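You operate a simulated robot arm through the tools that you are given. There is no shell and no other tool. Be economical: measure what you need, move in short steps, check, and stop when the job is done.

Carry out the task below with a simulated robot arm. There is one attempt and no reset: what you move stays moved.

## Task
Set the job card's dose, slide the bottle under the nozzle, give it one stroke, then slide it back.
Fine: the empty bottle that waits beside the nozzle. Set down upright: bottle.

The check looks at the end state, three seconds after you hand in, the way a careful person would. Anything else that was tipped, shoved, dropped, spilled or broken makes it a failure.

## Robot
A 7-joint arm with a two-finger parallel gripper on a trunk, on a base that drives. Base frame: it is fixed to the floor where the robot stands at the start and does not move with it; the origin is under the middle of the robot, x ahead of it, y to its left, z up. Units: m, rad, N and s.
With the tool pointing down near the work surface it reaches from about 0.44 to 0.9 m from the robot's upright axis, wherever it stands. Its first joint turns from -0.297 to 2.199 rad. Places, roughly: blue lever [0.7, -0.1, 1.2]; bottle [1.25, 0.25, 1]; drain valve [0.6, 0.3, 1.1]; filler start button [0.7, 0.3, 1.3]; filler stop button [0.7, 0.3, 1.2]; filter clamp [0.8, 0.1, 1.3]; height handwheel [0.5, 0, 0.6]; lock handwheel [0.5, 0.2, 0.6]; prime button [0.7, 0, 1.1]; reset button [0.7, 0, 1.2]; yellow latch [0.6, 0.1, 1.1]. Payload 1.57 kg.
The tool frame sits at the grasp point between the pads (the TCP): z along the fingers, y along the line on which they close. The tips reach 0.03 m beyond it. Largest opening 0.08 m; finger width 0.017, thickness 0.012; the body of the gripper, 0.04 by 0.082 m, starts 0.08 m behind the TCP.
Orientation is that of the tool frame in the base frame, as a unit quaternion [x, y, z, w]. With the fingers straight down and closing along the base's y, the tool's x points along the base's -x, its y along +y and its z along -z.

## Interface
- The arm moves only by the tool nudge_tool. Its argument "plan" is a list of rows, each an object of numbers (a shift or turn left out is 0, a gripper value left out holds the last): "tx", "ty", "tz": the shift along the tool's x, y, z in units of 20 mm (1.0 is 20 mm); "wx", "wy", "wz": the turn, a rotation vector about the tool's x, y, z in units of 6 degrees (1.0 is 6 degrees); "fingers": the finger opening in m, from 0 to 0.08. In form: [{"tx": .., "ty": .., "tz": .., "wx": .., "wy": .., "wz": .., "fingers": ..}, ...]. A call has 1 to 8 rows; each row shifts and turns the commanded pose from where the row before left it, along the tool's axes as they then stand. A call with a number of a shift or a turn outside -1 to 1 is refused whole. A row lasts 0.2 s, in which the tool goes at most 0.05 m and 0.15 rad; a call with a longer step from one row to the next is refused whole, and so is a gripper value outside its range. Where a pose cannot be reached the arm comes as near as it can. A force on the tool above 40 N (or 10 N above the force at the start of the call, whichever is more), or a blocked arm, ends the call early, and 0.2 s more pass. The fingers move at their own pace (about 0.045 m/s each) and stop on an object; they squeeze with about 25 N. The grip force told is the motor's: it shows also when the fingers shut on nothing. Time passes only in rows, and 0.2 s behind the last, so rows that do not move let the fingers close. It gives the time, the measured TCP pose, the force on the tool (base axes), the opening and the grip force at its end, in the units of the frame above (readings bear some noise), with the torque about the TCP (base axes, N m) and any sound that the robot's microphone picked up.
- Cameras (640 x 400 px; columns grow to the right, rows downward): "scene" is now at [-0.0045, -0.1961, 1.2879]; the picture's right is [0.44, -0.90, 0.00], its down [-0.29, -0.14, -0.95] and it looks along [0.85, 0.42, -0.32] (base axes); focal length 214 px, centre (320, 200). "wrist" rides on the gripper at [0.072, -0.007, -0.122] in the tool frame; the picture's right is [0.09, 1.00, 0.00], its down [-0.84, 0.08, -0.54] and it looks along [-0.54, 0.05, 0.84] (tool axes); focal length 238 px, centre (320, 200). There is no depth. A picture from a camera that has moved, and an enlarged one, comes with that camera's place and axes in the base frame and with its lens. The place of the scene camera against the robot may be out by one fixed shift of up to 0.018 m in any direction.
- snapshot(camera): a new picture of that camera. The clock stands still meanwhile.
- slide_trunk(by): slides the trunk up (or, below 0, down) by that many m; the arm and the scene camera ride with it, the base frame stays. It gives what a move gives, with no picture.
- drive_base(legs): drives the robot by 1 to 6 legs, each [ahead, left, turn to the left] in m, m and rad, along the robot's own axes; the way and the turn of a leg run together, so that a leg with both is an arc; at most 1.5 m and 3.142 rad a leg. The arm and the cameras ride along, it lands a little off, and it stops where it bumps. It gives what a move gives.
- head_to(pan, tilt): turns the head with the scene camera to pan (to the left, within 1.902 rad either way) and tilt (down, from -0.506 to 1.204), counted from straight ahead of the robot. It gives what a move gives.
- inspect(camera, box): a new picture of the part [left, top, right, bottom] of that camera's present view, enlarged. The clock stands still meanwhile.
- job_done(): hands the job in; it is judged then, once.

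Go step by step. Nothing tells you exact positions but the pictures and the camera data: compare them with the known pose of the tool, close in by small moves and look again before you grip or let go. The budget is 120 turns and 82 pictures, counting those below and the enlarged ones. Unless the task says otherwise, let go and move clear before handing in, and close with one line.

The tools are called after "Request:" as name(argument=value, ...) on one line, values as JSON. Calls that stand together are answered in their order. nudge_tool: Moves the arm, as the interface text tells. Its arguments: {"type":"object","properties":{"plan":{"type":"array"}},"required":["plan"]} The other tools are called the same way: slide_trunk (by) slides the trunk up or down; drive_base (legs) drives the base; head_to (pan, tilt) turns the head that bears the scene camera; snapshot (camera) takes a picture; inspect (camera, box) takes an enlarged picture of a part of a camera's view; job_done () hands the job in.

At the start:

```text
t: 0.0
eef_pos: [0.5112, -0.0258, 1.3103]
orientation: [0.0, 1.0, 0.0, 0.001]
ft_force: [0.0, 0.9, -0.9]
moment: [0.01, 0.01, 0.0]
grip_width: 0.0797
grip_force: 0.1
trunk travel left (down, up): [-0.65, 0.14]
robot x, y, heading: [0.002, -0.0017, -0.002]
head pan, tilt: [0.459, 0.33]
```

scene: 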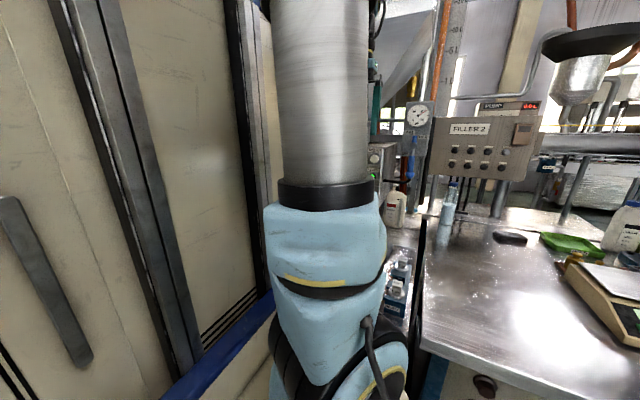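
wrist: 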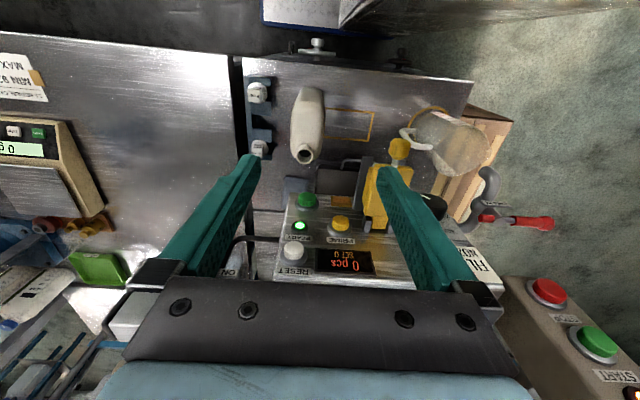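

The arm blocks much of the scene view; the wrist camera shows the filler panel from above. I'll look around with closer pictures first.

Request:
inspect(camera="wrist", box=[220, 60, 520, 290])

Request:
inspect(camera="scene", box=[370, 80, 560, 240])

Request:
head_to(pan=-0.1, tilt=0.5)

Request:
snapshot(camera="scene")

```text
1.74 times, centred on (370, 175) of wrist
camera zoom: at [0.4396, -0.033, 1.432], right [-0.09, 1.0, 0.0], down [0.84, 0.08, 0.54], along [0.54, 0.05, -0.84], focal length 414 px, centre (233, 244)
```

zoom: 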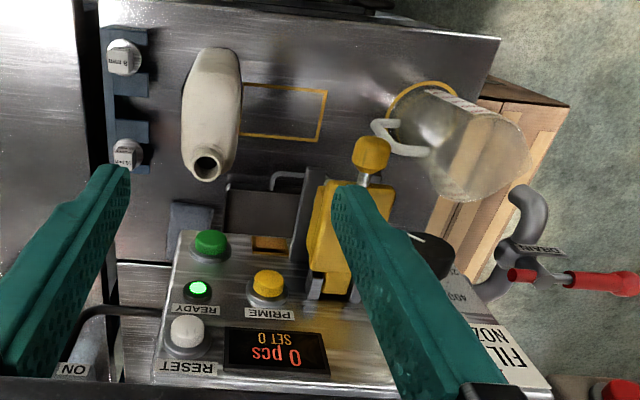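

```text
2.50 times, centred on (465, 160) of scene
camera zoom: at [-0.0045, -0.1961, 1.2879], right [0.44, -0.9, 0.0], down [-0.29, -0.14, -0.95], along [0.85, 0.42, -0.32], focal length 536 px, centre (-42, 300)
```

zoom: 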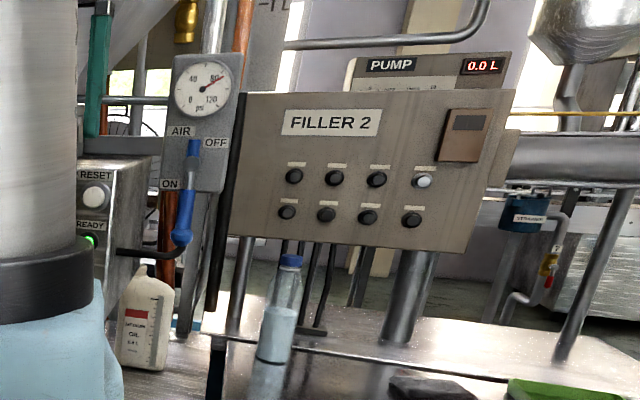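

```text
t: 1.0
eef_pos: [0.5131, -0.0247, 1.3105]
orientation: [0.001, 1.0, 0.001, -0.001]
ft_force: [-0.6, -0.1, 0.4]
moment: [0.01, -0.04, -0.01]
grip_width: 0.08
grip_force: 0.1
trunk travel left (down, up): [-0.65, 0.14]
robot x, y, heading: [-0.0015, -0.0005, 0.0]
head pan, tilt: [-0.099, 0.499]
```

```text
77 pictures are left
camera scene: at [0.0025, -0.2464, 1.2722], right [-0.1, -1.0, 0.0], down [-0.48, 0.05, -0.88], along [0.87, -0.09, -0.48], focal length 214 px, centre (320, 200)
```

scene: 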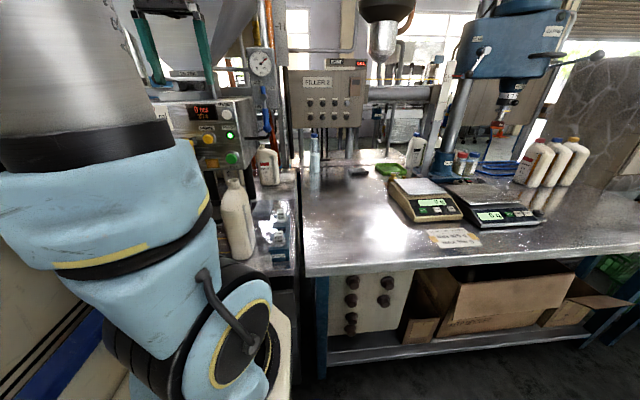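

I need the area hidden behind the arm. I'll pan the head around to find the job card, the nozzle and the bottle.

Request:
inspect(camera="scene", box=[100, 40, 320, 200])

Request:
head_to(pan=0.9, tilt=0.2)

Request:
snapshot(camera="scene")

```text
2.50 times, centred on (210, 120) of scene
camera zoom: at [0.0025, -0.2464, 1.2722], right [-0.1, -1.0, 0.0], down [-0.48, 0.05, -0.88], along [0.87, -0.09, -0.48], focal length 536 px, centre (595, 400)
```

zoom: 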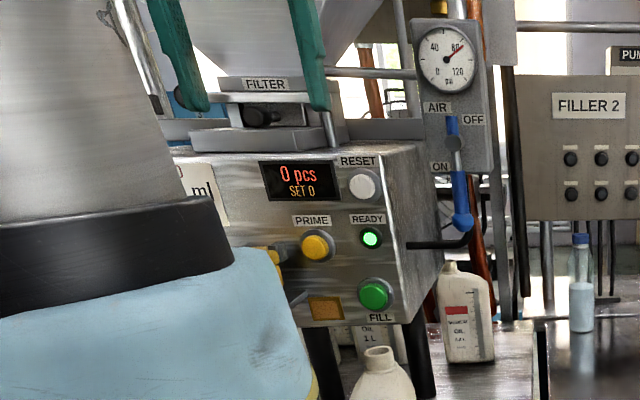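

```text
t: 2.2
eef_pos: [0.5135, -0.0258, 1.3111]
orientation: [0.0, 1.0, -0.001, 0.0]
ft_force: [0.7, -0.1, 0.1]
moment: [-0.01, -0.01, -0.02]
grip_width: 0.0799
grip_force: 0.0
trunk travel left (down, up): [-0.65, 0.14]
robot x, y, heading: [0.0003, -0.0013, 0.003]
head pan, tilt: [0.901, 0.201]
```

```text
75 pictures are left
camera scene: at [-0.0301, -0.1645, 1.2999], right [0.78, -0.62, 0.0], down [-0.12, -0.16, -0.98], along [0.61, 0.77, -0.2], focal length 214 px, centre (320, 200)
```

scene: 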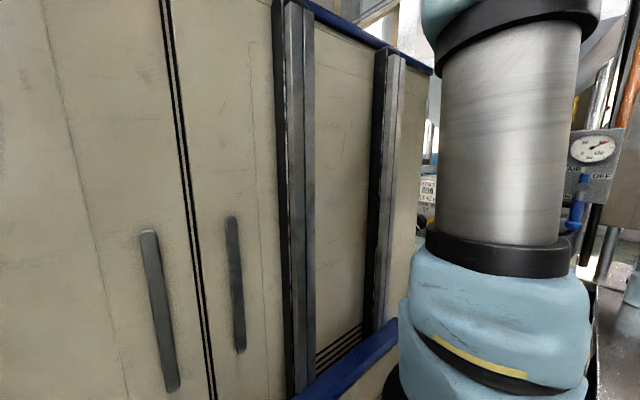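

The arm hides the filler front. I'll tilt the tool up to look forward with the wrist camera.

Request:
nudge_tool(plan=[{"wy": -1}, {"wy": -1}, {"wy": -1}, {"wy": -1}, {"wy": -1}, {"wy": -1}])

Request:
snapshot(camera="wrist")

```text
t: 3.6
eef_pos: [0.5388, -0.0143, 1.3127]
orientation: [-0.001, 0.951, 0.001, 0.308]
ft_force: [-0.9, -1.0, -0.4]
moment: [0.01, 0.03, 0.01]
grip_width: 0.0799
grip_force: 0.0
out of reach, approached as far as the arm can: row 5, 6
trunk travel left (down, up): [-0.65, 0.14]
robot x, y, heading: [-0.0004, 0.0017, -0.002]
head pan, tilt: [0.901, 0.201]
```

```text
74 pictures are left
camera wrist: at [0.4089, -0.02, 1.3693], right [-0.07, 1.0, -0.05], down [0.36, 0.08, 0.93], along [0.93, 0.05, -0.36], focal length 238 px, centre (320, 200)
```

wrist: 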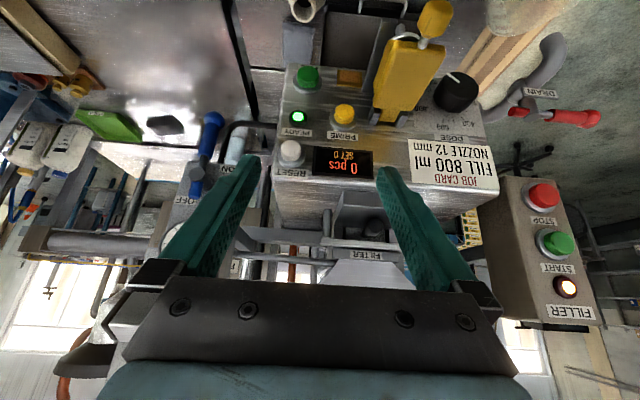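

The job card reads FILL 800 ml, nozzle 12 mm, and there is a black DOSE knob. I'll zoom in on it and on the nozzle.

Request:
inspect(camera="wrist", box=[400, 50, 520, 200])

Request:
inspect(camera="wrist", box=[260, 0, 460, 160])

Request:
inspect(camera="wrist", box=[400, 80, 640, 330])

```text
2.67 times, centred on (460, 125) of wrist
camera zoom: at [0.4089, -0.02, 1.3693], right [-0.07, 1.0, -0.05], down [0.36, 0.08, 0.93], along [0.93, 0.05, -0.36], focal length 636 px, centre (-53, 400)
```

zoom: 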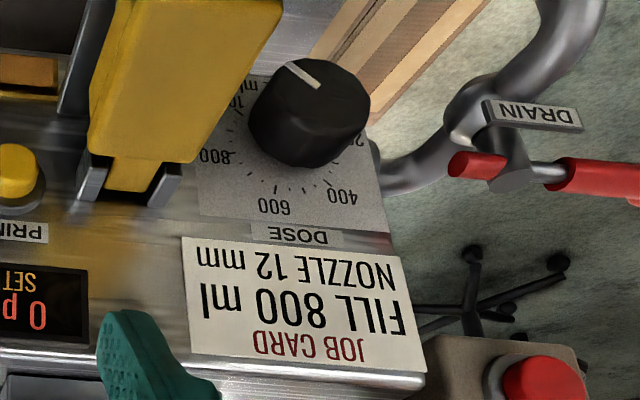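

```text
2.50 times, centred on (360, 80) of wrist
camera zoom: at [0.4089, -0.02, 1.3693], right [-0.07, 1.0, -0.05], down [0.36, 0.08, 0.93], along [0.93, 0.05, -0.36], focal length 596 px, centre (220, 500)
```

zoom: 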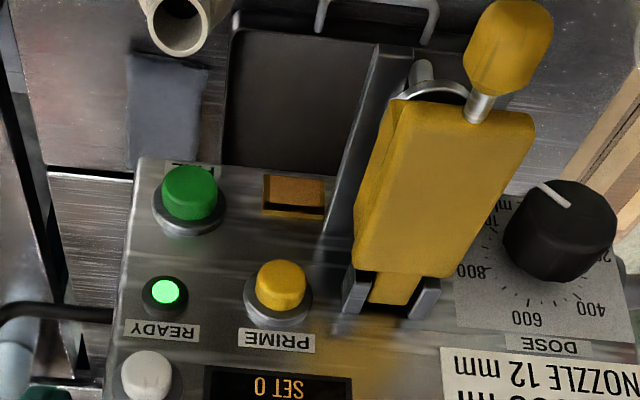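

```text
1.60 times, centred on (520, 205) of wrist
camera zoom: at [0.4089, -0.02, 1.3693], right [-0.07, 1.0, -0.05], down [0.36, 0.08, 0.93], along [0.93, 0.05, -0.36], focal length 381 px, centre (0, 192)
```

zoom: 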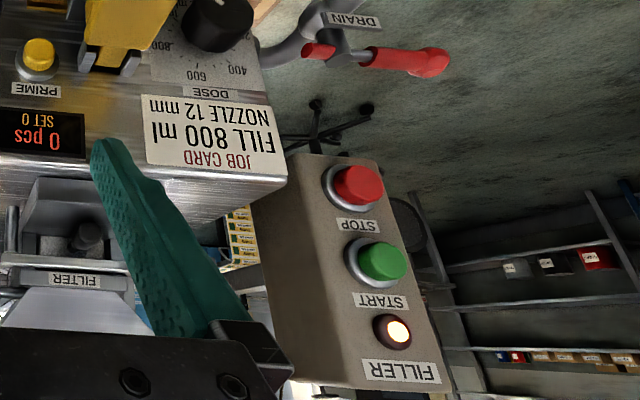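

I'll back off a bit to see the filler's whole front, including the nozzle and the table below.

Request:
drive_base(legs=[[-0.3, 0, 0]])

Request:
slide_trunk(by=-0.2)

Request:
snapshot(camera="wrist")

Request:
head_to(pan=0.1, tilt=0.3)

Request:
snapshot(camera="scene")

```text
t: 5.7
eef_pos: [0.2375, -0.012, 1.3138]
orientation: [0.0, 0.952, 0.0, 0.307]
ft_force: [0.0, 0.4, -0.1]
moment: [-0.01, 0.01, -0.02]
grip_width: 0.08
grip_force: 0.0
trunk travel left (down, up): [-0.65, 0.14]
robot x, y, heading: [-0.3018, 0.0029, -0.001]
head pan, tilt: [0.901, 0.201]
```

```text
t: 7.9
eef_pos: [0.2384, -0.012, 1.1134]
orientation: [0.001, 0.952, -0.001, 0.307]
ft_force: [-0.3, -0.1, 0.5]
moment: [-0.02, 0.01, -0.01]
grip_width: 0.0798
grip_force: 0.1
trunk travel left (down, up): [-0.45, 0.34]
robot x, y, heading: [-0.2983, 0.0005, 0.001]
head pan, tilt: [0.901, 0.201]
```

```text
70 pictures are left
camera wrist: at [0.1083, -0.0199, 1.1694], right [-0.07, 1.0, -0.06], down [0.36, 0.08, 0.93], along [0.93, 0.05, -0.37], focal length 238 px, centre (320, 200)
```

wrist: 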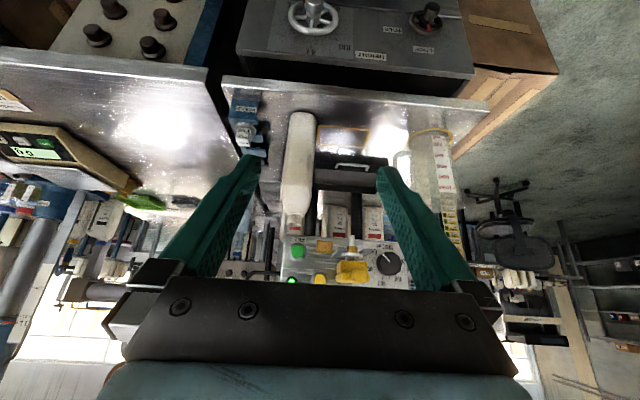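

```text
t: 9.0
eef_pos: [0.2383, -0.012, 1.1142]
orientation: [0.001, 0.952, -0.001, 0.308]
ft_force: [-0.1, 0.2, 0.7]
moment: [0.03, -0.03, 0.0]
grip_width: 0.08
grip_force: 0.0
trunk travel left (down, up): [-0.45, 0.34]
robot x, y, heading: [-0.3002, -0.0013, -0.006]
head pan, tilt: [0.099, 0.3]
```

```text
69 pictures are left
camera scene: at [-0.2957, -0.2282, 1.0906], right [0.1, -0.99, 0.0], down [-0.29, -0.03, -0.96], along [0.95, 0.1, -0.3], focal length 214 px, centre (320, 200)
```

scene: 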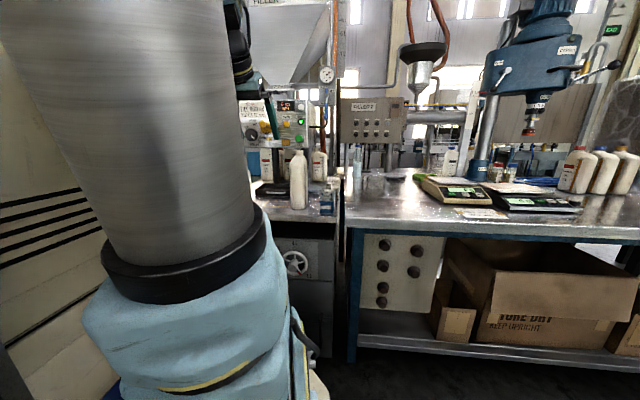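

Now I can see the station: bottle left-hand, a dark plate beneath the nozzle, handwheels below. Zooming in.

Request:
inspect(camera="wrist", box=[220, 80, 480, 290])

Request:
inspect(camera="scene", box=[230, 80, 350, 220])

Request:
inspect(camera="wrist", box=[220, 0, 500, 120])

```text
1.90 times, centred on (350, 185) of wrist
camera zoom: at [0.1083, -0.0199, 1.1693], right [-0.07, 1.0, -0.06], down [0.36, 0.08, 0.93], along [0.93, 0.05, -0.37], focal length 454 px, centre (263, 229)
```

zoom: 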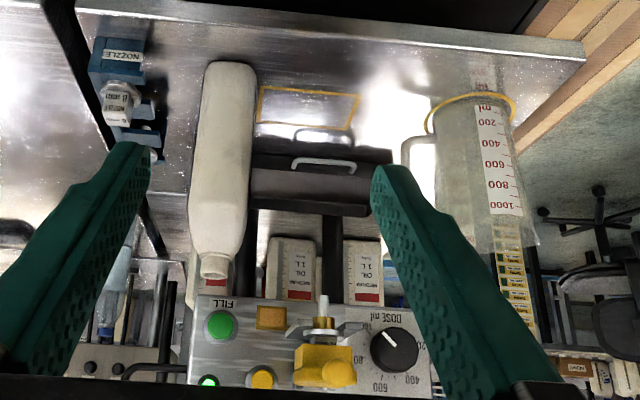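

```text
2.86 times, centred on (290, 150) of scene
camera zoom: at [-0.2957, -0.2282, 1.0906], right [0.1, -0.99, 0.0], down [-0.29, -0.03, -0.96], along [0.95, 0.1, -0.3], focal length 613 px, centre (406, 343)
```

zoom: 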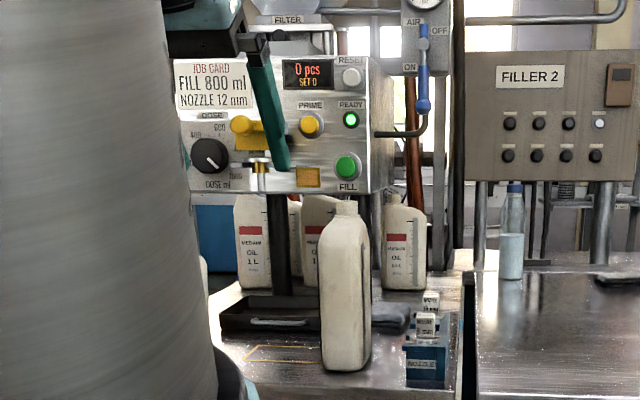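

```text
2.29 times, centred on (360, 60) of wrist
camera zoom: at [0.1083, -0.0199, 1.1693], right [-0.07, 1.0, -0.06], down [0.36, 0.08, 0.93], along [0.93, 0.05, -0.37], focal length 545 px, centre (229, 520)
```

zoom: 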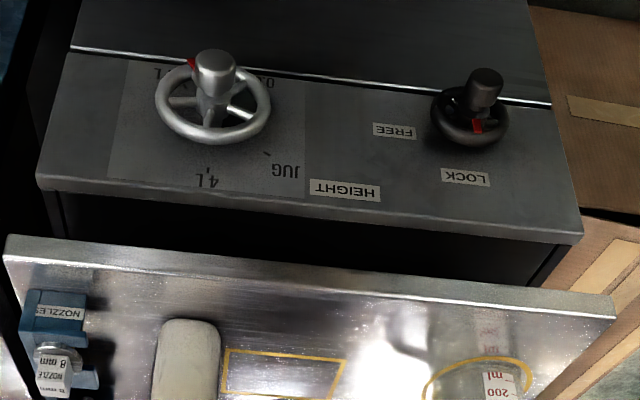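

Triangulating from the wrist pictures: bottle mouth ≈ (0.609, -0.047, 1.02), nozzle ≈ (0.604, 0.08, 1.05), FILL button ≈ (0.669, -0.035, 1.076), dose knob ≈ (0.658, 0.18, 1.093). Next I level the tool to point forward for the knob.

Request:
nudge_tool(plan=[{"wy": -1}, {"wy": -1}, {"wy": -1}, {"wy": -1}, {"wy": -1}, {"wy": -1}, {"wy": -1}, {"wy": -1}])

Request:
snapshot(camera="wrist")

```text
t: 10.8
eef_pos: [0.298, -0.0089, 1.1188]
orientation: [0.018, 0.74, -0.002, 0.672]
ft_force: [0.0, 0.3, -0.1]
moment: [0.03, -0.01, 0.0]
grip_width: 0.0801
grip_force: 0.0
out of reach, approached as far as the arm can: row 1, 2, 3, 4, 5
trunk travel left (down, up): [-0.45, 0.34]
robot x, y, heading: [-0.3003, 0.0002, -0.002]
head pan, tilt: [0.099, 0.3]
```

```text
65 pictures are left
camera wrist: at [0.1683, -0.0119, 1.0583], right [0.02, 1.0, -0.07], down [-0.46, 0.07, 0.89], along [0.89, 0.01, 0.46], focal length 238 px, centre (320, 200)
```

wrist: 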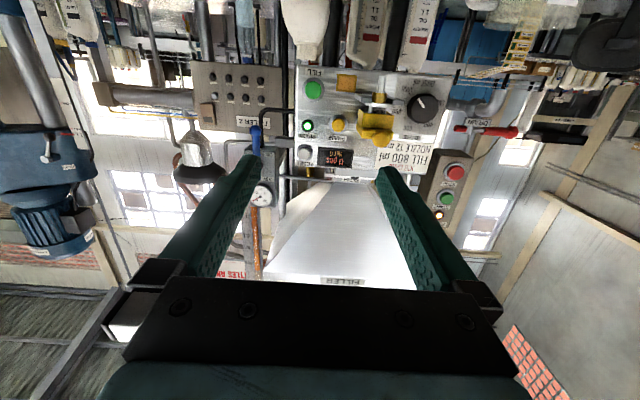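

Level pose works here. I'll read the dial from this view.

Request:
inspect(camera="wrist", box=[290, 60, 460, 180])

Request:
inspect(camera="wrist", box=[390, 80, 450, 140])

```text
3.33 times, centred on (375, 120) of wrist
camera zoom: at [0.1683, -0.0119, 1.0583], right [0.02, 1.0, -0.07], down [-0.46, 0.07, 0.89], along [0.89, 0.01, 0.46], focal length 794 px, centre (137, 467)
```

zoom: 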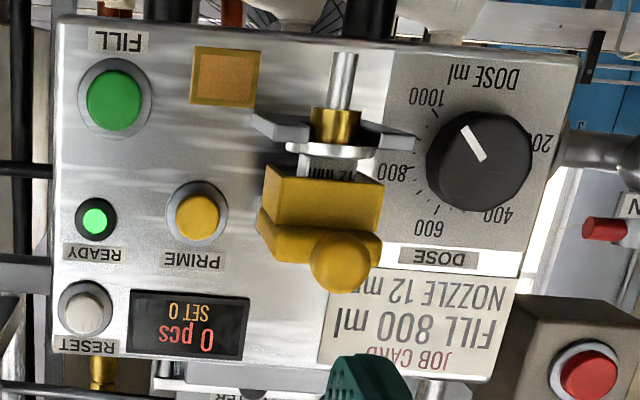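

```text
6.67 times, centred on (420, 110) of wrist
camera zoom: at [0.1683, -0.0119, 1.0583], right [0.02, 1.0, -0.07], down [-0.46, 0.07, 0.89], along [0.89, 0.01, 0.46], focal length 1589 px, centre (-347, 800)
```

zoom: 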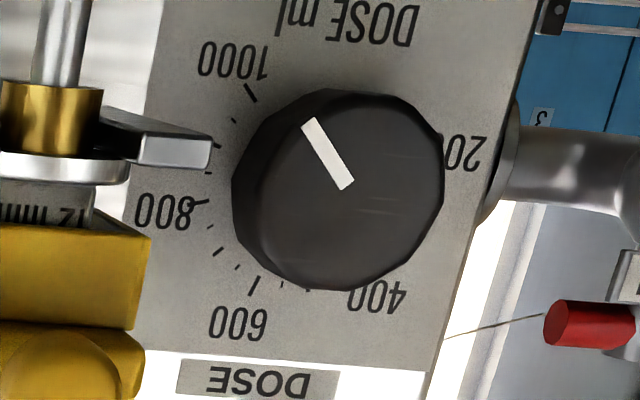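

The nozzle fitted is the 12 mm one; the dial points at about 1000 and must go to 800. I'll shift the arm left to the knob's line and begin rolling the gripper so the fingers close near-vertically, clear of the latch.

Request:
nudge_tool(plan=[{"wy": -0.9, "ty": 1}, {"ty": 1}, {"ty": 1}, {"ty": 1}, {"ty": 1}, {"ty": 1}, {"ty": 1}, {"ty": 1}])

Request:
nudge_tool(plan=[{"wz": 1}, {"wz": 1}, {"wz": 1}, {"wz": 1}, {"wz": 1}, {"wz": 1}, {"wz": 1}, {"wz": 1}])

Request:
nudge_tool(plan=[{"wz": 1}, {"wz": 1}, {"wz": 1}, {"wz": 1}, {"wz": 1}, {"wz": 1}, {"wz": 1}])

Request:
snapshot(camera="wrist")

```text
t: 11.6
eef_pos: [0.3187, -0.0444, 1.1106]
orientation: [0.084, 0.709, -0.06, 0.698]
ft_force: [0.4, -0.2, -1.2]
moment: [0.04, -0.03, -0.03]
grip_width: 0.0801
grip_force: 0.1
trunk travel left (down, up): [-0.45, 0.34]
robot x, y, heading: [-0.2975, -0.0009, 0.002]
head pan, tilt: [0.099, 0.3]
stopped in row 3: the arm was blocked; the commanded pose is now the measured one
```

```text
t: 13.6
eef_pos: [0.3156, -0.0553, 1.1347]
orientation: [0.382, 0.625, 0.195, 0.653]
ft_force: [0.0, 0.8, -0.6]
moment: [0.01, 0.02, 0.02]
grip_width: 0.08
grip_force: 0.0
out of reach, approached as far as the arm can: row 7, 8
trunk travel left (down, up): [-0.45, 0.34]
robot x, y, heading: [-0.3032, -0.0018, -0.0]
head pan, tilt: [0.099, 0.3]
stopped in row 8: the arm was blocked; the commanded pose is now the measured one
```

```text
t: 15.4
eef_pos: [0.3026, -0.0667, 1.1381]
orientation: [0.413, 0.608, 0.201, 0.648]
ft_force: [0.1, -0.4, 0.6]
moment: [0.0, -0.02, 0.03]
grip_width: 0.0801
grip_force: 0.1
out of reach, approached as far as the arm can: row 1, 2, 3, 4, 5, 6, 7
trunk travel left (down, up): [-0.45, 0.34]
robot x, y, heading: [-0.2991, -0.0009, -0.003]
head pan, tilt: [0.099, 0.3]
stopped in row 7: the arm was blocked; the commanded pose is now the measured one
```

```text
62 pictures are left
camera wrist: at [0.1967, 0.0178, 1.098], right [0.26, 0.65, 0.72], down [-0.65, -0.43, 0.62], along [0.72, -0.63, 0.31], focal length 238 px, centre (320, 200)
```

wrist: 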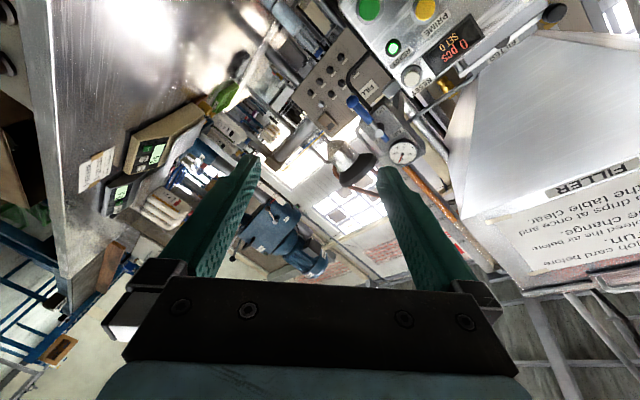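

The arm is near its first joint's limit here, so it lacks freedom. I'll read the sign on the hopper, undo the roll, and then turn the base right so the arm works toward its left side.

Request:
inspect(camera="wrist", box=[460, 150, 640, 300])

Request:
nudge_tool(plan=[{"wz": -1}, {"wz": -1}, {"wz": -1}, {"wz": -1}, {"wz": -1}, {"wz": -1}])

Request:
drive_base(legs=[[0, 0, -0.7]])

```text
2.67 times, centred on (550, 225) of wrist
camera zoom: at [0.1967, 0.0178, 1.098], right [0.26, 0.65, 0.72], down [-0.65, -0.43, 0.62], along [0.72, -0.63, 0.31], focal length 636 px, centre (-293, 133)
```

zoom: 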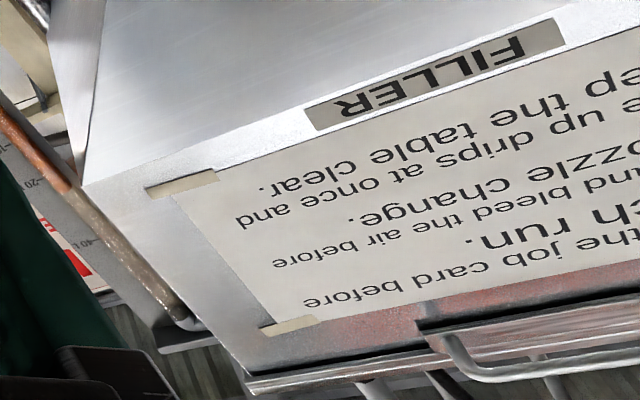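

```text
t: 16.8
eef_pos: [0.3032, -0.0674, 1.1401]
orientation: [0.203, 0.705, -0.007, 0.679]
ft_force: [0.3, 0.5, -0.6]
moment: [0.0, 0.02, 0.05]
grip_width: 0.0799
grip_force: 0.0
trunk travel left (down, up): [-0.45, 0.34]
robot x, y, heading: [-0.3002, -0.0028, -0.0]
head pan, tilt: [0.099, 0.3]
```

```text
t: 19.1
eef_pos: [0.1171, -0.4395, 1.1403]
orientation: [0.435, 0.591, -0.24, 0.636]
ft_force: [0.5, -0.4, 0.9]
moment: [0.0, -0.02, -0.01]
grip_width: 0.0801
grip_force: 0.0
trunk travel left (down, up): [-0.45, 0.34]
robot x, y, heading: [-0.2988, 0.0016, -0.696]
head pan, tilt: [0.099, 0.3]
```

Sign reads "set the job card before each run… wipe up drips… keep the table clear". Now I swing the tool left around the base while yawing so it points straight ahead again.

Request:
nudge_tool(plan=[{"ty": 0.9, "wx": -0.4, "wz": -0.35}, {"ty": 0.9, "wx": -0.4, "wz": -0.35}, {"ty": 0.9, "wx": -0.4, "wz": -0.35}, {"ty": 0.9, "wx": -0.4, "wz": -0.35}, {"ty": 0.9, "wx": -0.4, "wz": -0.35}, {"ty": 0.9, "wx": -0.4, "wz": -0.35}, {"ty": 0.9, "wx": -0.4, "wz": -0.35}, {"ty": 0.9, "wx": -0.4}])

Request:
nudge_tool(plan=[{"ty": 0.9, "wx": -0.4}, {"ty": 0.9, "wx": -0.4}, {"ty": 0.9, "wx": -0.4}, {"ty": 0.9, "wx": -0.4}, {"ty": 0.9, "wx": -0.4}, {"ty": 0.9, "wx": -0.4}, {"ty": 0.9, "wx": -0.4}, {"ty": 0.9, "wx": -0.4}])

```text
t: 21.1
eef_pos: [0.1872, -0.4264, 1.1627]
orientation: [0.305, 0.654, -0.257, 0.643]
ft_force: [0.2, 0.1, 0.0]
moment: [0.0, -0.03, 0.01]
grip_width: 0.08
grip_force: 0.1
trunk travel left (down, up): [-0.45, 0.34]
robot x, y, heading: [-0.2988, 0.0048, -0.696]
head pan, tilt: [0.099, 0.3]
stopped in row 8: the arm was blocked; the commanded pose is now the measured one
```

```text
t: 22.9
eef_pos: [0.2483, -0.4038, 1.1721]
orientation: [0.253, 0.668, -0.193, 0.673]
ft_force: [1.0, 0.1, 0.3]
moment: [-0.04, 0.01, 0.01]
grip_width: 0.08
grip_force: 0.1
trunk travel left (down, up): [-0.45, 0.34]
robot x, y, heading: [-0.3024, -0.0029, -0.695]
head pan, tilt: [0.099, 0.3]
stopped in row 8: the arm was blocked; the commanded pose is now the measured one
```

Motion lags oddly. I'll look at the arm itself and the surroundings.

Request:
head_to(pan=0.35, tilt=0.3)

Request:
snapshot(camera="scene")

```text
t: 23.7
eef_pos: [0.2483, -0.404, 1.1731]
orientation: [0.253, 0.668, -0.193, 0.673]
ft_force: [-0.4, 0.8, 0.4]
moment: [0.0, 0.01, -0.04]
grip_width: 0.0803
grip_force: 0.1
trunk travel left (down, up): [-0.45, 0.34]
robot x, y, heading: [-0.3014, -0.0009, -0.697]
head pan, tilt: [0.351, 0.3]
```

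```text
60 pictures are left
camera scene: at [-0.4342, -0.1694, 1.0894], right [-0.34, -0.94, -0.01], down [-0.27, 0.11, -0.96], along [0.9, -0.32, -0.29], focal length 214 px, centre (320, 200)
```

scene: 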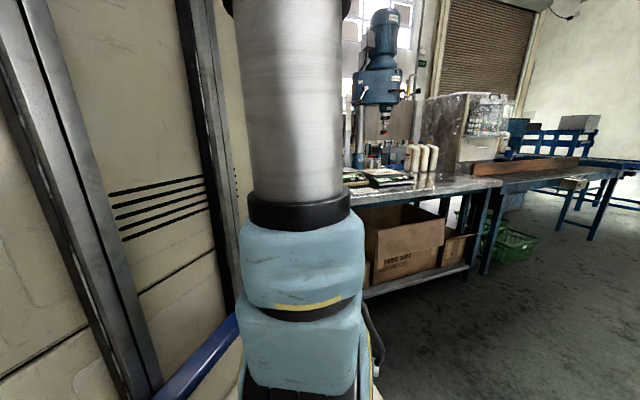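

I'll test whether slower motion tracks better, continuing the swing left.

Request:
nudge_tool(plan=[{"ty": 0.4}, {"ty": 0.4}, {"ty": 0.4}, {"ty": 0.4}, {"ty": 0.4}, {"ty": 0.4}, {"ty": 0.4}, {"ty": 0.4}])

Request:
nudge_tool(plan=[{"ty": 0.7, "wx": -0.3}, {"ty": 0.7, "wx": -0.3}, {"ty": 0.7, "wx": -0.3}, {"ty": 0.7, "wx": -0.3}, {"ty": 0.7, "wx": -0.3}, {"ty": 0.7, "wx": -0.3}, {"ty": 0.7, "wx": -0.3}, {"ty": 0.7, "wx": -0.3}])

```text
t: 25.7
eef_pos: [0.259, -0.4323, 1.1735]
orientation: [0.301, 0.652, -0.24, 0.653]
ft_force: [-0.1, -0.3, 0.6]
moment: [0.04, 0.0, 0.0]
grip_width: 0.0799
grip_force: 0.0
trunk travel left (down, up): [-0.45, 0.34]
robot x, y, heading: [-0.3036, -0.0031, -0.702]
head pan, tilt: [0.351, 0.3]
stopped in row 8: the arm was blocked; the commanded pose is now the measured one
```

```text
t: 27.7
eef_pos: [0.312, -0.4069, 1.1853]
orientation: [0.252, 0.663, -0.193, 0.679]
ft_force: [0.2, -0.6, 0.8]
moment: [0.02, 0.02, -0.04]
grip_width: 0.0801
grip_force: 0.1
trunk travel left (down, up): [-0.45, 0.34]
robot x, y, heading: [-0.3012, -0.0025, -0.699]
head pan, tilt: [0.351, 0.3]
stopped in row 8: the arm was blocked; the commanded pose is now the measured one
```

A joint seems to sit on its limit in this posture. I'll tilt the tool back down, recenter, and then swing.

Request:
nudge_tool(plan=[{"wy": 1}, {"wy": 1}, {"wy": 1}, {"wy": 1}, {"wy": 1}, {"wy": 1}, {"wy": 1}, {"wy": 1}])

Request:
nudge_tool(plan=[{"wy": 1}, {"wy": 1}, {"wy": 1}, {"wy": 1}, {"wy": 1}, {"wy": 1}, {"wy": 1}])

Request:
nudge_tool(plan=[{"ty": 1}, {"ty": 1}, {"ty": 1}, {"ty": 1}, {"ty": 1}, {"ty": 1}, {"ty": 1}, {"ty": 1}])

```text
t: 29.5
eef_pos: [0.3224, -0.3827, 1.184]
orientation: [0.294, 0.887, -0.072, 0.349]
ft_force: [-0.3, 0.3, 1.1]
moment: [0.02, 0.01, 0.0]
grip_width: 0.08
grip_force: 0.0
trunk travel left (down, up): [-0.45, 0.34]
robot x, y, heading: [-0.3004, -0.0033, -0.7]
head pan, tilt: [0.351, 0.3]
```

```text
t: 31.1
eef_pos: [0.2815, -0.3655, 1.1533]
orientation: [0.302, 0.953, 0.037, 0.01]
ft_force: [0.4, -0.8, 0.8]
moment: [-0.01, 0.01, -0.02]
grip_width: 0.0802
grip_force: 0.0
out of reach, approached as far as the arm can: row 5, 6, 7
trunk travel left (down, up): [-0.45, 0.34]
robot x, y, heading: [-0.3016, 0.0013, -0.701]
head pan, tilt: [0.351, 0.3]
```

```text
t: 32.9
eef_pos: [0.3268, -0.2336, 1.121]
orientation: [0.303, 0.952, 0.038, 0.009]
ft_force: [0.2, -0.1, -0.1]
moment: [0.01, 0.0, 0.01]
grip_width: 0.0798
grip_force: 0.0
out of reach, approached as far as the arm can: row 1, 2, 3, 4, 5, 6, 7, 8
trunk travel left (down, up): [-0.45, 0.34]
robot x, y, heading: [-0.3002, 0.002, -0.694]
head pan, tilt: [0.351, 0.3]
```

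Tool-down moves freely. I continue the swing with yaw to face forward.

Request:
nudge_tool(plan=[{"ty": 1, "wz": -0.75}, {"ty": 1, "wz": -0.75}, {"ty": 1, "wz": -0.75}, {"ty": 1, "wz": -0.75}, {"ty": 1, "wz": -0.75}, {"ty": 1, "wz": -0.75}, {"ty": 1, "wz": -0.75}, {"ty": 1, "wz": -0.75}])

Request:
nudge_tool(plan=[{"ty": 1, "wy": -1}, {"ty": 1, "wy": -1}, {"ty": 1, "wy": -1}, {"ty": 1, "wy": -1}, {"wy": -1}, {"wy": -1}, {"wy": -1}, {"wy": -1}])

Request:
nudge_tool(plan=[{"wy": -1}, {"wy": -1}, {"wy": -1}, {"wy": -1}, {"wy": -1}, {"wy": -1}, {"wy": -1}])

```text
t: 34.7
eef_pos: [0.3075, -0.1219, 1.0914]
orientation: [-0.009, 0.999, 0.033, 0.018]
ft_force: [0.8, 0.1, -0.2]
moment: [0.03, -0.04, -0.01]
grip_width: 0.08
grip_force: 0.1
out of reach, approached as far as the arm can: row 1, 2, 3, 4, 5, 6, 7, 8
trunk travel left (down, up): [-0.45, 0.34]
robot x, y, heading: [-0.3006, 0.0035, -0.698]
head pan, tilt: [0.351, 0.3]
```

```text
t: 36.1
eef_pos: [0.3528, -0.0987, 1.0193]
orientation: [0.051, 0.965, 0.076, 0.244]
ft_force: [-0.2, -0.3, 0.0]
moment: [-0.01, 0.03, -0.01]
grip_width: 0.08
grip_force: 0.1
trunk travel left (down, up): [-0.45, 0.34]
robot x, y, heading: [-0.3018, 0.0016, -0.699]
head pan, tilt: [0.351, 0.3]
stopped in row 6: the arm was blocked; the commanded pose is now the measured one
```

```text
t: 37.2
eef_pos: [0.3542, -0.3262, 0.9955]
orientation: [0.223, 0.861, -0.051, 0.455]
ft_force: [0.7, 0.0, 0.2]
moment: [-0.02, 0.0, 0.04]
grip_width: 0.0802
grip_force: 0.0
trunk travel left (down, up): [-0.45, 0.34]
robot x, y, heading: [-0.2991, -0.0016, -0.7]
head pan, tilt: [0.351, 0.3]
stopped in row 5: the arm was blocked; the commanded pose is now the measured one
```

The arm prefers more radius for a level tool. I'll extend outward first, then tilt level.

Request:
nudge_tool(plan=[{"tz": 0.83, "tx": -0.56}, {"tz": 0.83, "tx": -0.56}, {"tz": 0.83, "tx": -0.56}, {"tz": 0.83, "tx": -0.56}, {"tz": 0.83, "tx": -0.56}, {"tz": 0.83, "tx": -0.56}])

Request:
nudge_tool(plan=[{"wy": -0.7}, {"wy": -0.7}, {"wy": -0.7}, {"wy": -0.7}, {"wy": -0.7}, {"wy": -0.7}, {"wy": -0.7}, {"wy": -0.7}])

Request:
nudge_tool(plan=[{"ty": 0.7}, {"ty": 0.7}, {"ty": 0.7}, {"ty": 0.7}])

```text
t: 38.6
eef_pos: [0.4633, -0.3571, 1.0016]
orientation: [0.213, 0.861, -0.049, 0.46]
ft_force: [0.4, 0.9, 0.1]
moment: [-0.02, 0.03, 0.0]
grip_width: 0.0798
grip_force: 0.0
trunk travel left (down, up): [-0.45, 0.34]
robot x, y, heading: [-0.3032, -0.0026, -0.703]
head pan, tilt: [0.351, 0.3]
```

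```text
t: 40.5
eef_pos: [0.4632, -0.357, 1.0002]
orientation: [0.189, 0.692, -0.108, 0.689]
ft_force: [-0.5, 1.1, 0.7]
moment: [0.01, 0.01, 0.01]
grip_width: 0.0798
grip_force: 0.1
trunk travel left (down, up): [-0.45, 0.34]
robot x, y, heading: [-0.2997, 0.0, -0.696]
head pan, tilt: [0.351, 0.3]
```

```text
t: 41.5
eef_pos: [0.4852, -0.3078, 1.0093]
orientation: [0.189, 0.691, -0.11, 0.689]
ft_force: [0.1, -0.4, -0.4]
moment: [0.0, 0.0, 0.0]
grip_width: 0.0802
grip_force: 0.0
trunk travel left (down, up): [-0.45, 0.34]
robot x, y, heading: [-0.3047, 0.0027, -0.699]
head pan, tilt: [0.351, 0.3]
```

At ~0.84 m radius it tracks exactly. Now yaw to face forward while moving left, then roll the gripper.

Request:
nudge_tool(plan=[{"ty": 1, "wx": -0.5}, {"ty": 1, "wx": -0.5}, {"ty": 1, "wx": -0.5}, {"ty": 1, "wx": -0.5}, {"ty": 1, "wx": -0.5}, {"ty": 1, "wx": -0.5}, {"ty": 1, "wx": -0.5}, {"ty": 1, "wx": -0.5}])

Request:
nudge_tool(plan=[{"ty": 1}, {"ty": 1}, {"ty": 1}, {"ty": 1}, {"ty": 1}, {"ty": 1}, {"ty": 1}, {"ty": 1}])

Request:
nudge_tool(plan=[{"wz": 0.9}, {"wz": 0.9}, {"wz": 0.9}, {"wz": 0.9}, {"wz": 0.9}, {"wz": 0.9}, {"wz": 0.9}, {"wz": 0.9}])

```text
t: 43.2
eef_pos: [0.5247, -0.1536, 1.0272]
orientation: [0.041, 0.699, 0.038, 0.712]
ft_force: [0.0, 0.5, 0.2]
moment: [-0.01, 0.01, -0.03]
grip_width: 0.08
grip_force: 0.1
trunk travel left (down, up): [-0.45, 0.34]
robot x, y, heading: [-0.2975, 0.0003, -0.7]
head pan, tilt: [0.351, 0.3]
```

```text
t: 45.0
eef_pos: [0.5261, -0.0343, 1.0406]
orientation: [0.043, 0.699, 0.037, 0.713]
ft_force: [0.5, -0.9, 0.0]
moment: [-0.02, -0.02, 0.02]
grip_width: 0.08
grip_force: 0.0
out of reach, approached as far as the arm can: row 7, 8
trunk travel left (down, up): [-0.45, 0.34]
robot x, y, heading: [-0.3005, 0.0001, -0.702]
head pan, tilt: [0.351, 0.3]
```

```text
t: 46.9
eef_pos: [0.5243, -0.0345, 1.0405]
orientation: [0.297, 0.634, 0.297, 0.649]
ft_force: [-0.1, -0.6, 4.4]
moment: [-0.14, -0.12, -0.04]
grip_width: 0.0778
grip_force: 0.0
trunk travel left (down, up): [-0.45, 0.34]
robot x, y, heading: [-0.3028, 0.0031, -0.701]
head pan, tilt: [0.351, 0.3]
```

Light contact: the tool is close to the bottle. Checking with the camera before moving.

Request:
snapshot(camera="wrist")

```text
59 pictures are left
camera wrist: at [0.4038, 0.0161, 0.9864], right [-0.01, 0.71, 0.7], down [-0.56, -0.58, 0.59], along [0.83, -0.39, 0.4], focal length 238 px, centre (320, 200)
```

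wrist: 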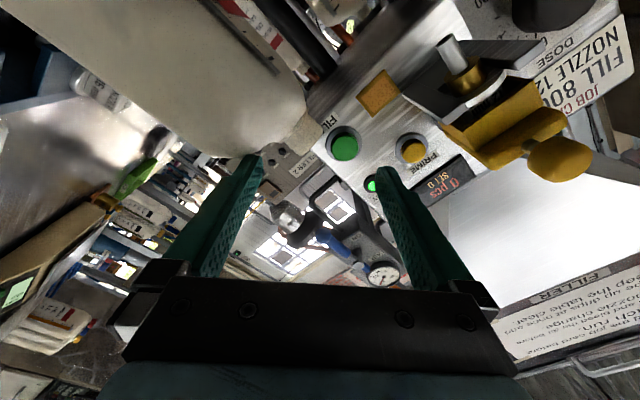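

The lower finger just touched the bottle's shoulder; I back straight out.

Request:
nudge_tool(plan=[{"tz": -0.5}, {"tz": -1}, {"tz": -1}, {"tz": -1}, {"tz": -1}])

Request:
snapshot(camera="wrist")

```text
t: 48.0
eef_pos: [0.44, -0.0387, 1.0356]
orientation: [0.302, 0.634, 0.293, 0.649]
ft_force: [0.9, -0.2, 0.6]
moment: [0.0, 0.0, -0.02]
grip_width: 0.08
grip_force: 0.1
trunk travel left (down, up): [-0.45, 0.34]
robot x, y, heading: [-0.3029, -0.002, -0.701]
head pan, tilt: [0.351, 0.3]
```

```text
58 pictures are left
camera wrist: at [0.3195, 0.0136, 0.9822], right [0.0, 0.71, 0.7], down [-0.56, -0.58, 0.59], along [0.83, -0.4, 0.4], focal length 238 px, centre (320, 200)
```

wrist: 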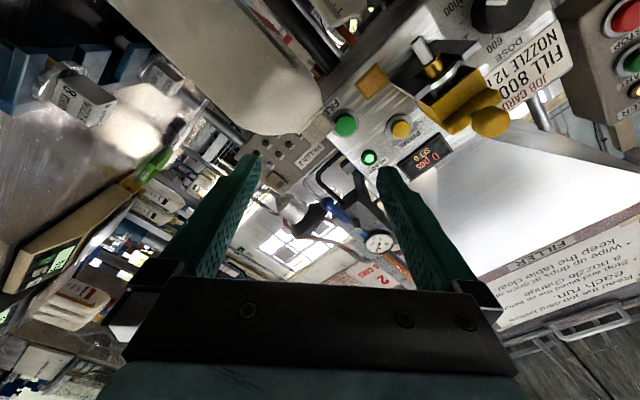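

Bottle still upright. Continue rolling the gripper clear of everything.

Request:
nudge_tool(plan=[{"wz": 0.9}, {"wz": 0.9}, {"wz": 0.9}, {"wz": 0.9}, {"wz": 0.9}, {"wz": 0.9}, {"wz": 0.9}, {"wz": 0.9}])

Request:
slide_trunk(by=0.055)

Request:
nudge_tool(plan=[{"wz": 0.9}, {"wz": 0.9}, {"wz": 0.9}, {"wz": 0.9}, {"wz": 0.9}])

```text
t: 49.9
eef_pos: [0.4394, -0.0375, 1.0334]
orientation: [0.515, 0.483, 0.509, 0.493]
ft_force: [0.2, 0.4, 0.2]
moment: [0.01, 0.01, 0.04]
grip_width: 0.08
grip_force: 0.0
trunk travel left (down, up): [-0.45, 0.34]
robot x, y, heading: [-0.2998, -0.0001, -0.702]
head pan, tilt: [0.351, 0.3]
```

```text
t: 50.8
eef_pos: [0.4408, -0.038, 1.0895]
orientation: [0.514, 0.482, 0.511, 0.493]
ft_force: [0.8, 0.3, -0.1]
moment: [0.03, -0.01, -0.01]
grip_width: 0.0798
grip_force: 0.1
trunk travel left (down, up): [-0.505, 0.285]
robot x, y, heading: [-0.297, -0.001, -0.705]
head pan, tilt: [0.351, 0.3]
```

```text
t: 52.0
eef_pos: [0.4317, -0.0717, 1.1713]
orientation: [0.612, 0.361, 0.609, 0.353]
ft_force: [-0.1, 0.8, -0.3]
moment: [-0.01, -0.01, 0.04]
grip_width: 0.08
grip_force: 0.0
out of reach, approached as far as the arm can: row 1, 2, 3, 4, 5
trunk travel left (down, up): [-0.505, 0.285]
robot x, y, heading: [-0.3004, -0.0038, -0.705]
head pan, tilt: [0.351, 0.3]
```

Past ~100° of roll the arm drifts, so I'll use a starting roll of ~95° and turn the knob in two bites. Roll back a bit and look.

Request:
nudge_tool(plan=[{"wz": -1}, {"wz": -1}, {"wz": -1}, {"wz": -1}, {}])

Request:
snapshot(camera="wrist")

Request:
head_to(pan=1.1, tilt=0.4)

Request:
snapshot(camera="scene")

```text
t: 53.2
eef_pos: [0.433, -0.0719, 1.1707]
orientation: [0.522, 0.469, 0.527, 0.479]
ft_force: [0.6, 0.3, -0.5]
moment: [-0.02, 0.0, 0.01]
grip_width: 0.0799
grip_force: 0.0
trunk travel left (down, up): [-0.505, 0.285]
robot x, y, heading: [-0.2997, -0.0002, -0.695]
head pan, tilt: [0.351, 0.3]
```

```text
57 pictures are left
camera wrist: at [0.3111, -0.0003, 1.1689], right [-0.01, -0.01, 1.0], down [-0.55, -0.84, -0.01], along [0.84, -0.55, 0.01], focal length 238 px, centre (320, 200)
```

wrist: 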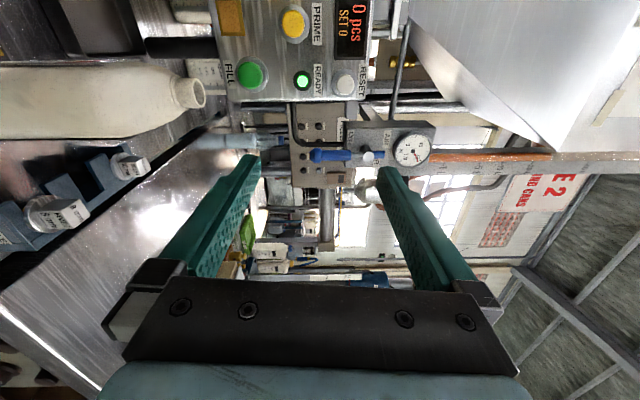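

```text
t: 54.3
eef_pos: [0.4337, -0.072, 1.1701]
orientation: [0.523, 0.47, 0.526, 0.479]
ft_force: [-0.3, -0.7, -0.9]
moment: [0.02, -0.02, 0.01]
grip_width: 0.0799
grip_force: 0.1
trunk travel left (down, up): [-0.505, 0.285]
robot x, y, heading: [-0.3, 0.0003, -0.699]
head pan, tilt: [1.1, 0.4]
```

```text
56 pictures are left
camera scene: at [-0.4325, -0.0964, 1.1364], right [0.39, -0.92, 0.0], down [-0.36, -0.15, -0.92], along [0.85, 0.36, -0.39], focal length 214 px, centre (320, 200)
```

scene: 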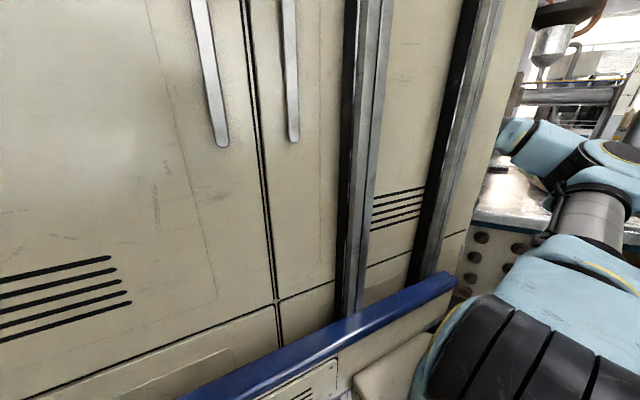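

That "cabinet" is the robot's own column, so the left side is free. I lower the trunk to knob height and drive sideways so the tool lines up with the knob.

Request:
slide_trunk(by=-0.073)

Request:
drive_base(legs=[[-0.162, 0.193, 0]])

Request:
snapshot(camera="wrist")

Request:
snapshot(camera="scene")

```text
t: 55.4
eef_pos: [0.4335, -0.0733, 1.0977]
orientation: [0.522, 0.47, 0.526, 0.479]
ft_force: [0.4, 0.4, 0.8]
moment: [-0.01, -0.03, 0.01]
grip_width: 0.0799
grip_force: 0.1
trunk travel left (down, up): [-0.432, 0.358]
robot x, y, heading: [-0.3038, -0.0008, -0.697]
head pan, tilt: [1.1, 0.4]
```

```text
t: 57.2
eef_pos: [0.4345, 0.1812, 1.0967]
orientation: [0.522, 0.47, 0.526, 0.479]
ft_force: [-0.3, -0.1, -0.8]
moment: [-0.01, 0.01, -0.01]
grip_width: 0.0799
grip_force: 0.1
trunk travel left (down, up): [-0.432, 0.358]
robot x, y, heading: [-0.2984, 0.2535, -0.695]
head pan, tilt: [1.1, 0.4]
```

```text
55 pictures are left
camera wrist: at [0.3113, 0.2544, 1.0961], right [-0.01, -0.01, 1.0], down [-0.55, -0.84, -0.01], along [0.84, -0.55, 0.01], focal length 238 px, centre (320, 200)
```

wrist: 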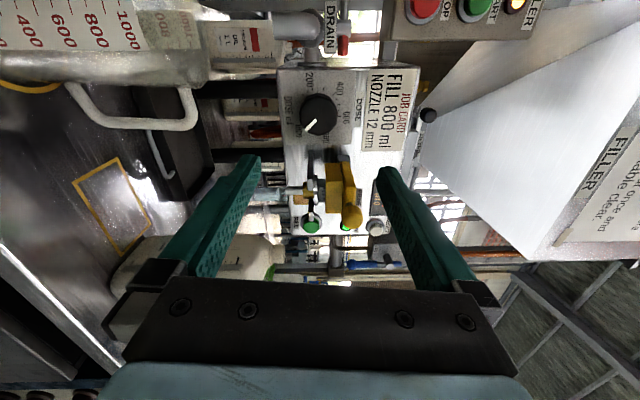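

```text
54 pictures are left
camera scene: at [-0.4321, 0.1565, 1.0633], right [0.39, -0.92, 0.0], down [-0.36, -0.15, -0.92], along [0.85, 0.36, -0.39], focal length 214 px, centre (320, 200)
```

scene: 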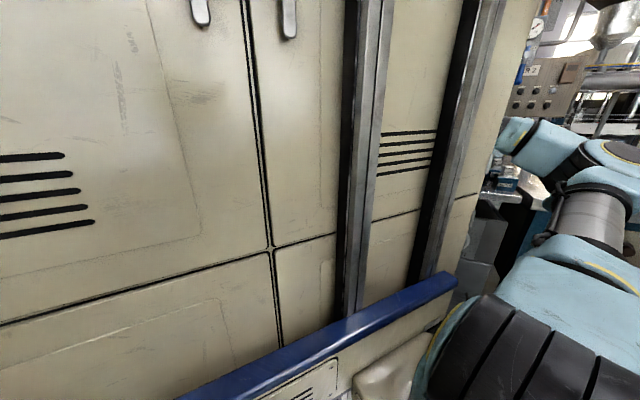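

The knob is nicely ahead; the jug top is well below the gripper. Zoom on dial.

Request:
inspect(camera="wrist", box=[270, 65, 370, 165])

```text
4.00 times, centred on (320, 115) of wrist
camera zoom: at [0.3113, 0.2544, 1.0961], right [-0.01, -0.01, 1.0], down [-0.55, -0.84, -0.01], along [0.84, -0.55, 0.01], focal length 953 px, centre (320, 540)
```

zoom: 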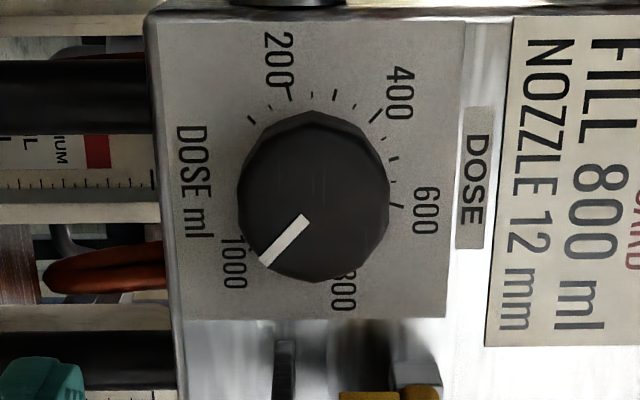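

Solving the dial: 30° per 100 ml, 600 at +15°, 800 at +75°, 1000 at +135°; pointer is at ~136° (1000), so it needs −60°. Knob centre ≈ (0.658, 0.170, 1.097). I drive forward 0.12 and re-look.

Request:
drive_base(legs=[[0.0918, 0.0773, 0]])

Request:
snapshot(camera="wrist")

```text
t: 58.5
eef_pos: [0.5542, 0.1832, 1.0974]
orientation: [0.522, 0.471, 0.527, 0.478]
ft_force: [-0.3, 0.1, -0.1]
moment: [-0.01, 0.02, 0.0]
grip_width: 0.08
grip_force: 0.0
trunk travel left (down, up): [-0.432, 0.358]
robot x, y, heading: [-0.1777, 0.2498, -0.694]
head pan, tilt: [1.1, 0.4]
```

```text
52 pictures are left
camera wrist: at [0.4316, 0.2553, 1.0961], right [-0.01, -0.01, 1.0], down [-0.55, -0.84, -0.01], along [0.84, -0.55, 0.01], focal length 238 px, centre (320, 200)
```

wrist: 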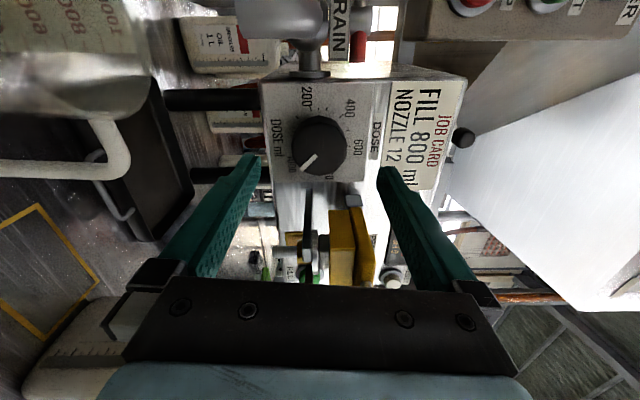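

Aligned; shift 1 cm right and advance most of the way, then look.

Request:
nudge_tool(plan=[{"tx": -0.5}, {"tz": 0.9}, {"tz": 0.9}, {"tz": 0.8}, {}])

Request:
snapshot(camera="wrist")

```text
t: 59.7
eef_pos: [0.6063, 0.1746, 1.0964]
orientation: [0.522, 0.469, 0.528, 0.478]
ft_force: [0.3, 0.7, 0.3]
moment: [-0.01, -0.01, -0.03]
grip_width: 0.0799
grip_force: 0.2
trunk travel left (down, up): [-0.432, 0.358]
robot x, y, heading: [-0.1804, 0.2508, -0.698]
head pan, tilt: [1.1, 0.4]
```

```text
51 pictures are left
camera wrist: at [0.4836, 0.2453, 1.0956], right [-0.01, -0.01, 1.0], down [-0.55, -0.84, -0.01], along [0.84, -0.55, 0.01], focal length 238 px, centre (320, 200)
```

wrist: 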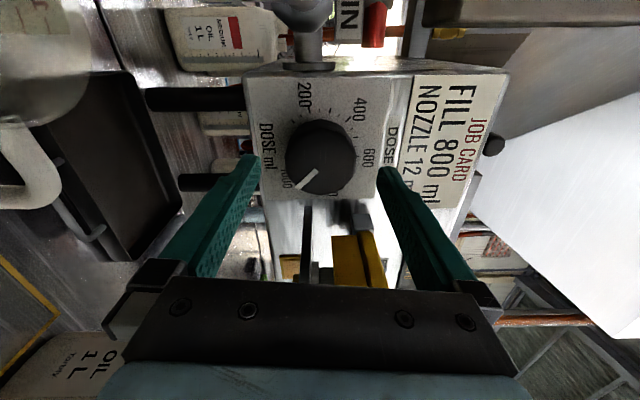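

Well centred. Advance another 3 cm and close gently.

Request:
nudge_tool(plan=[{"tz": 0.6}, {"tz": 0.6}, {"tz": 0.5}, {"fingers": 0.03}, {"fingers": 0.0}, {}, {}])

Request:
snapshot(camera="wrist")

```text
t: 61.3
eef_pos: [0.6399, 0.1736, 1.0982]
orientation: [0.523, 0.47, 0.526, 0.478]
ft_force: [-0.3, -0.3, -1.5]
moment: [-0.02, 0.15, -0.05]
grip_width: 0.0514
grip_force: 33.4
trunk travel left (down, up): [-0.432, 0.358]
robot x, y, heading: [-0.181, 0.252, -0.697]
head pan, tilt: [1.1, 0.4]
```

```text
50 pictures are left
camera wrist: at [0.5174, 0.2453, 1.0961], right [-0.01, -0.01, 1.0], down [-0.55, -0.84, -0.01], along [0.84, -0.55, 0.01], focal length 238 px, centre (320, 200)
```

wrist: 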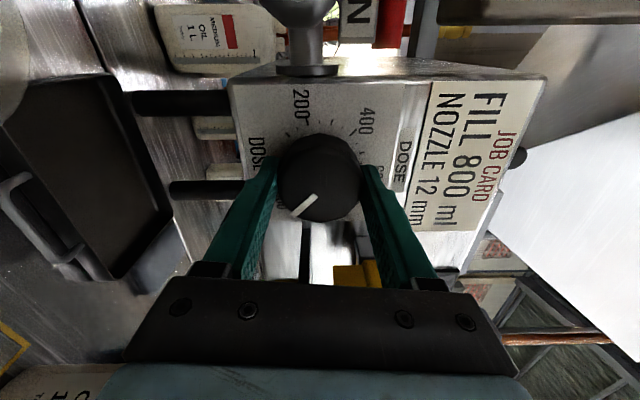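

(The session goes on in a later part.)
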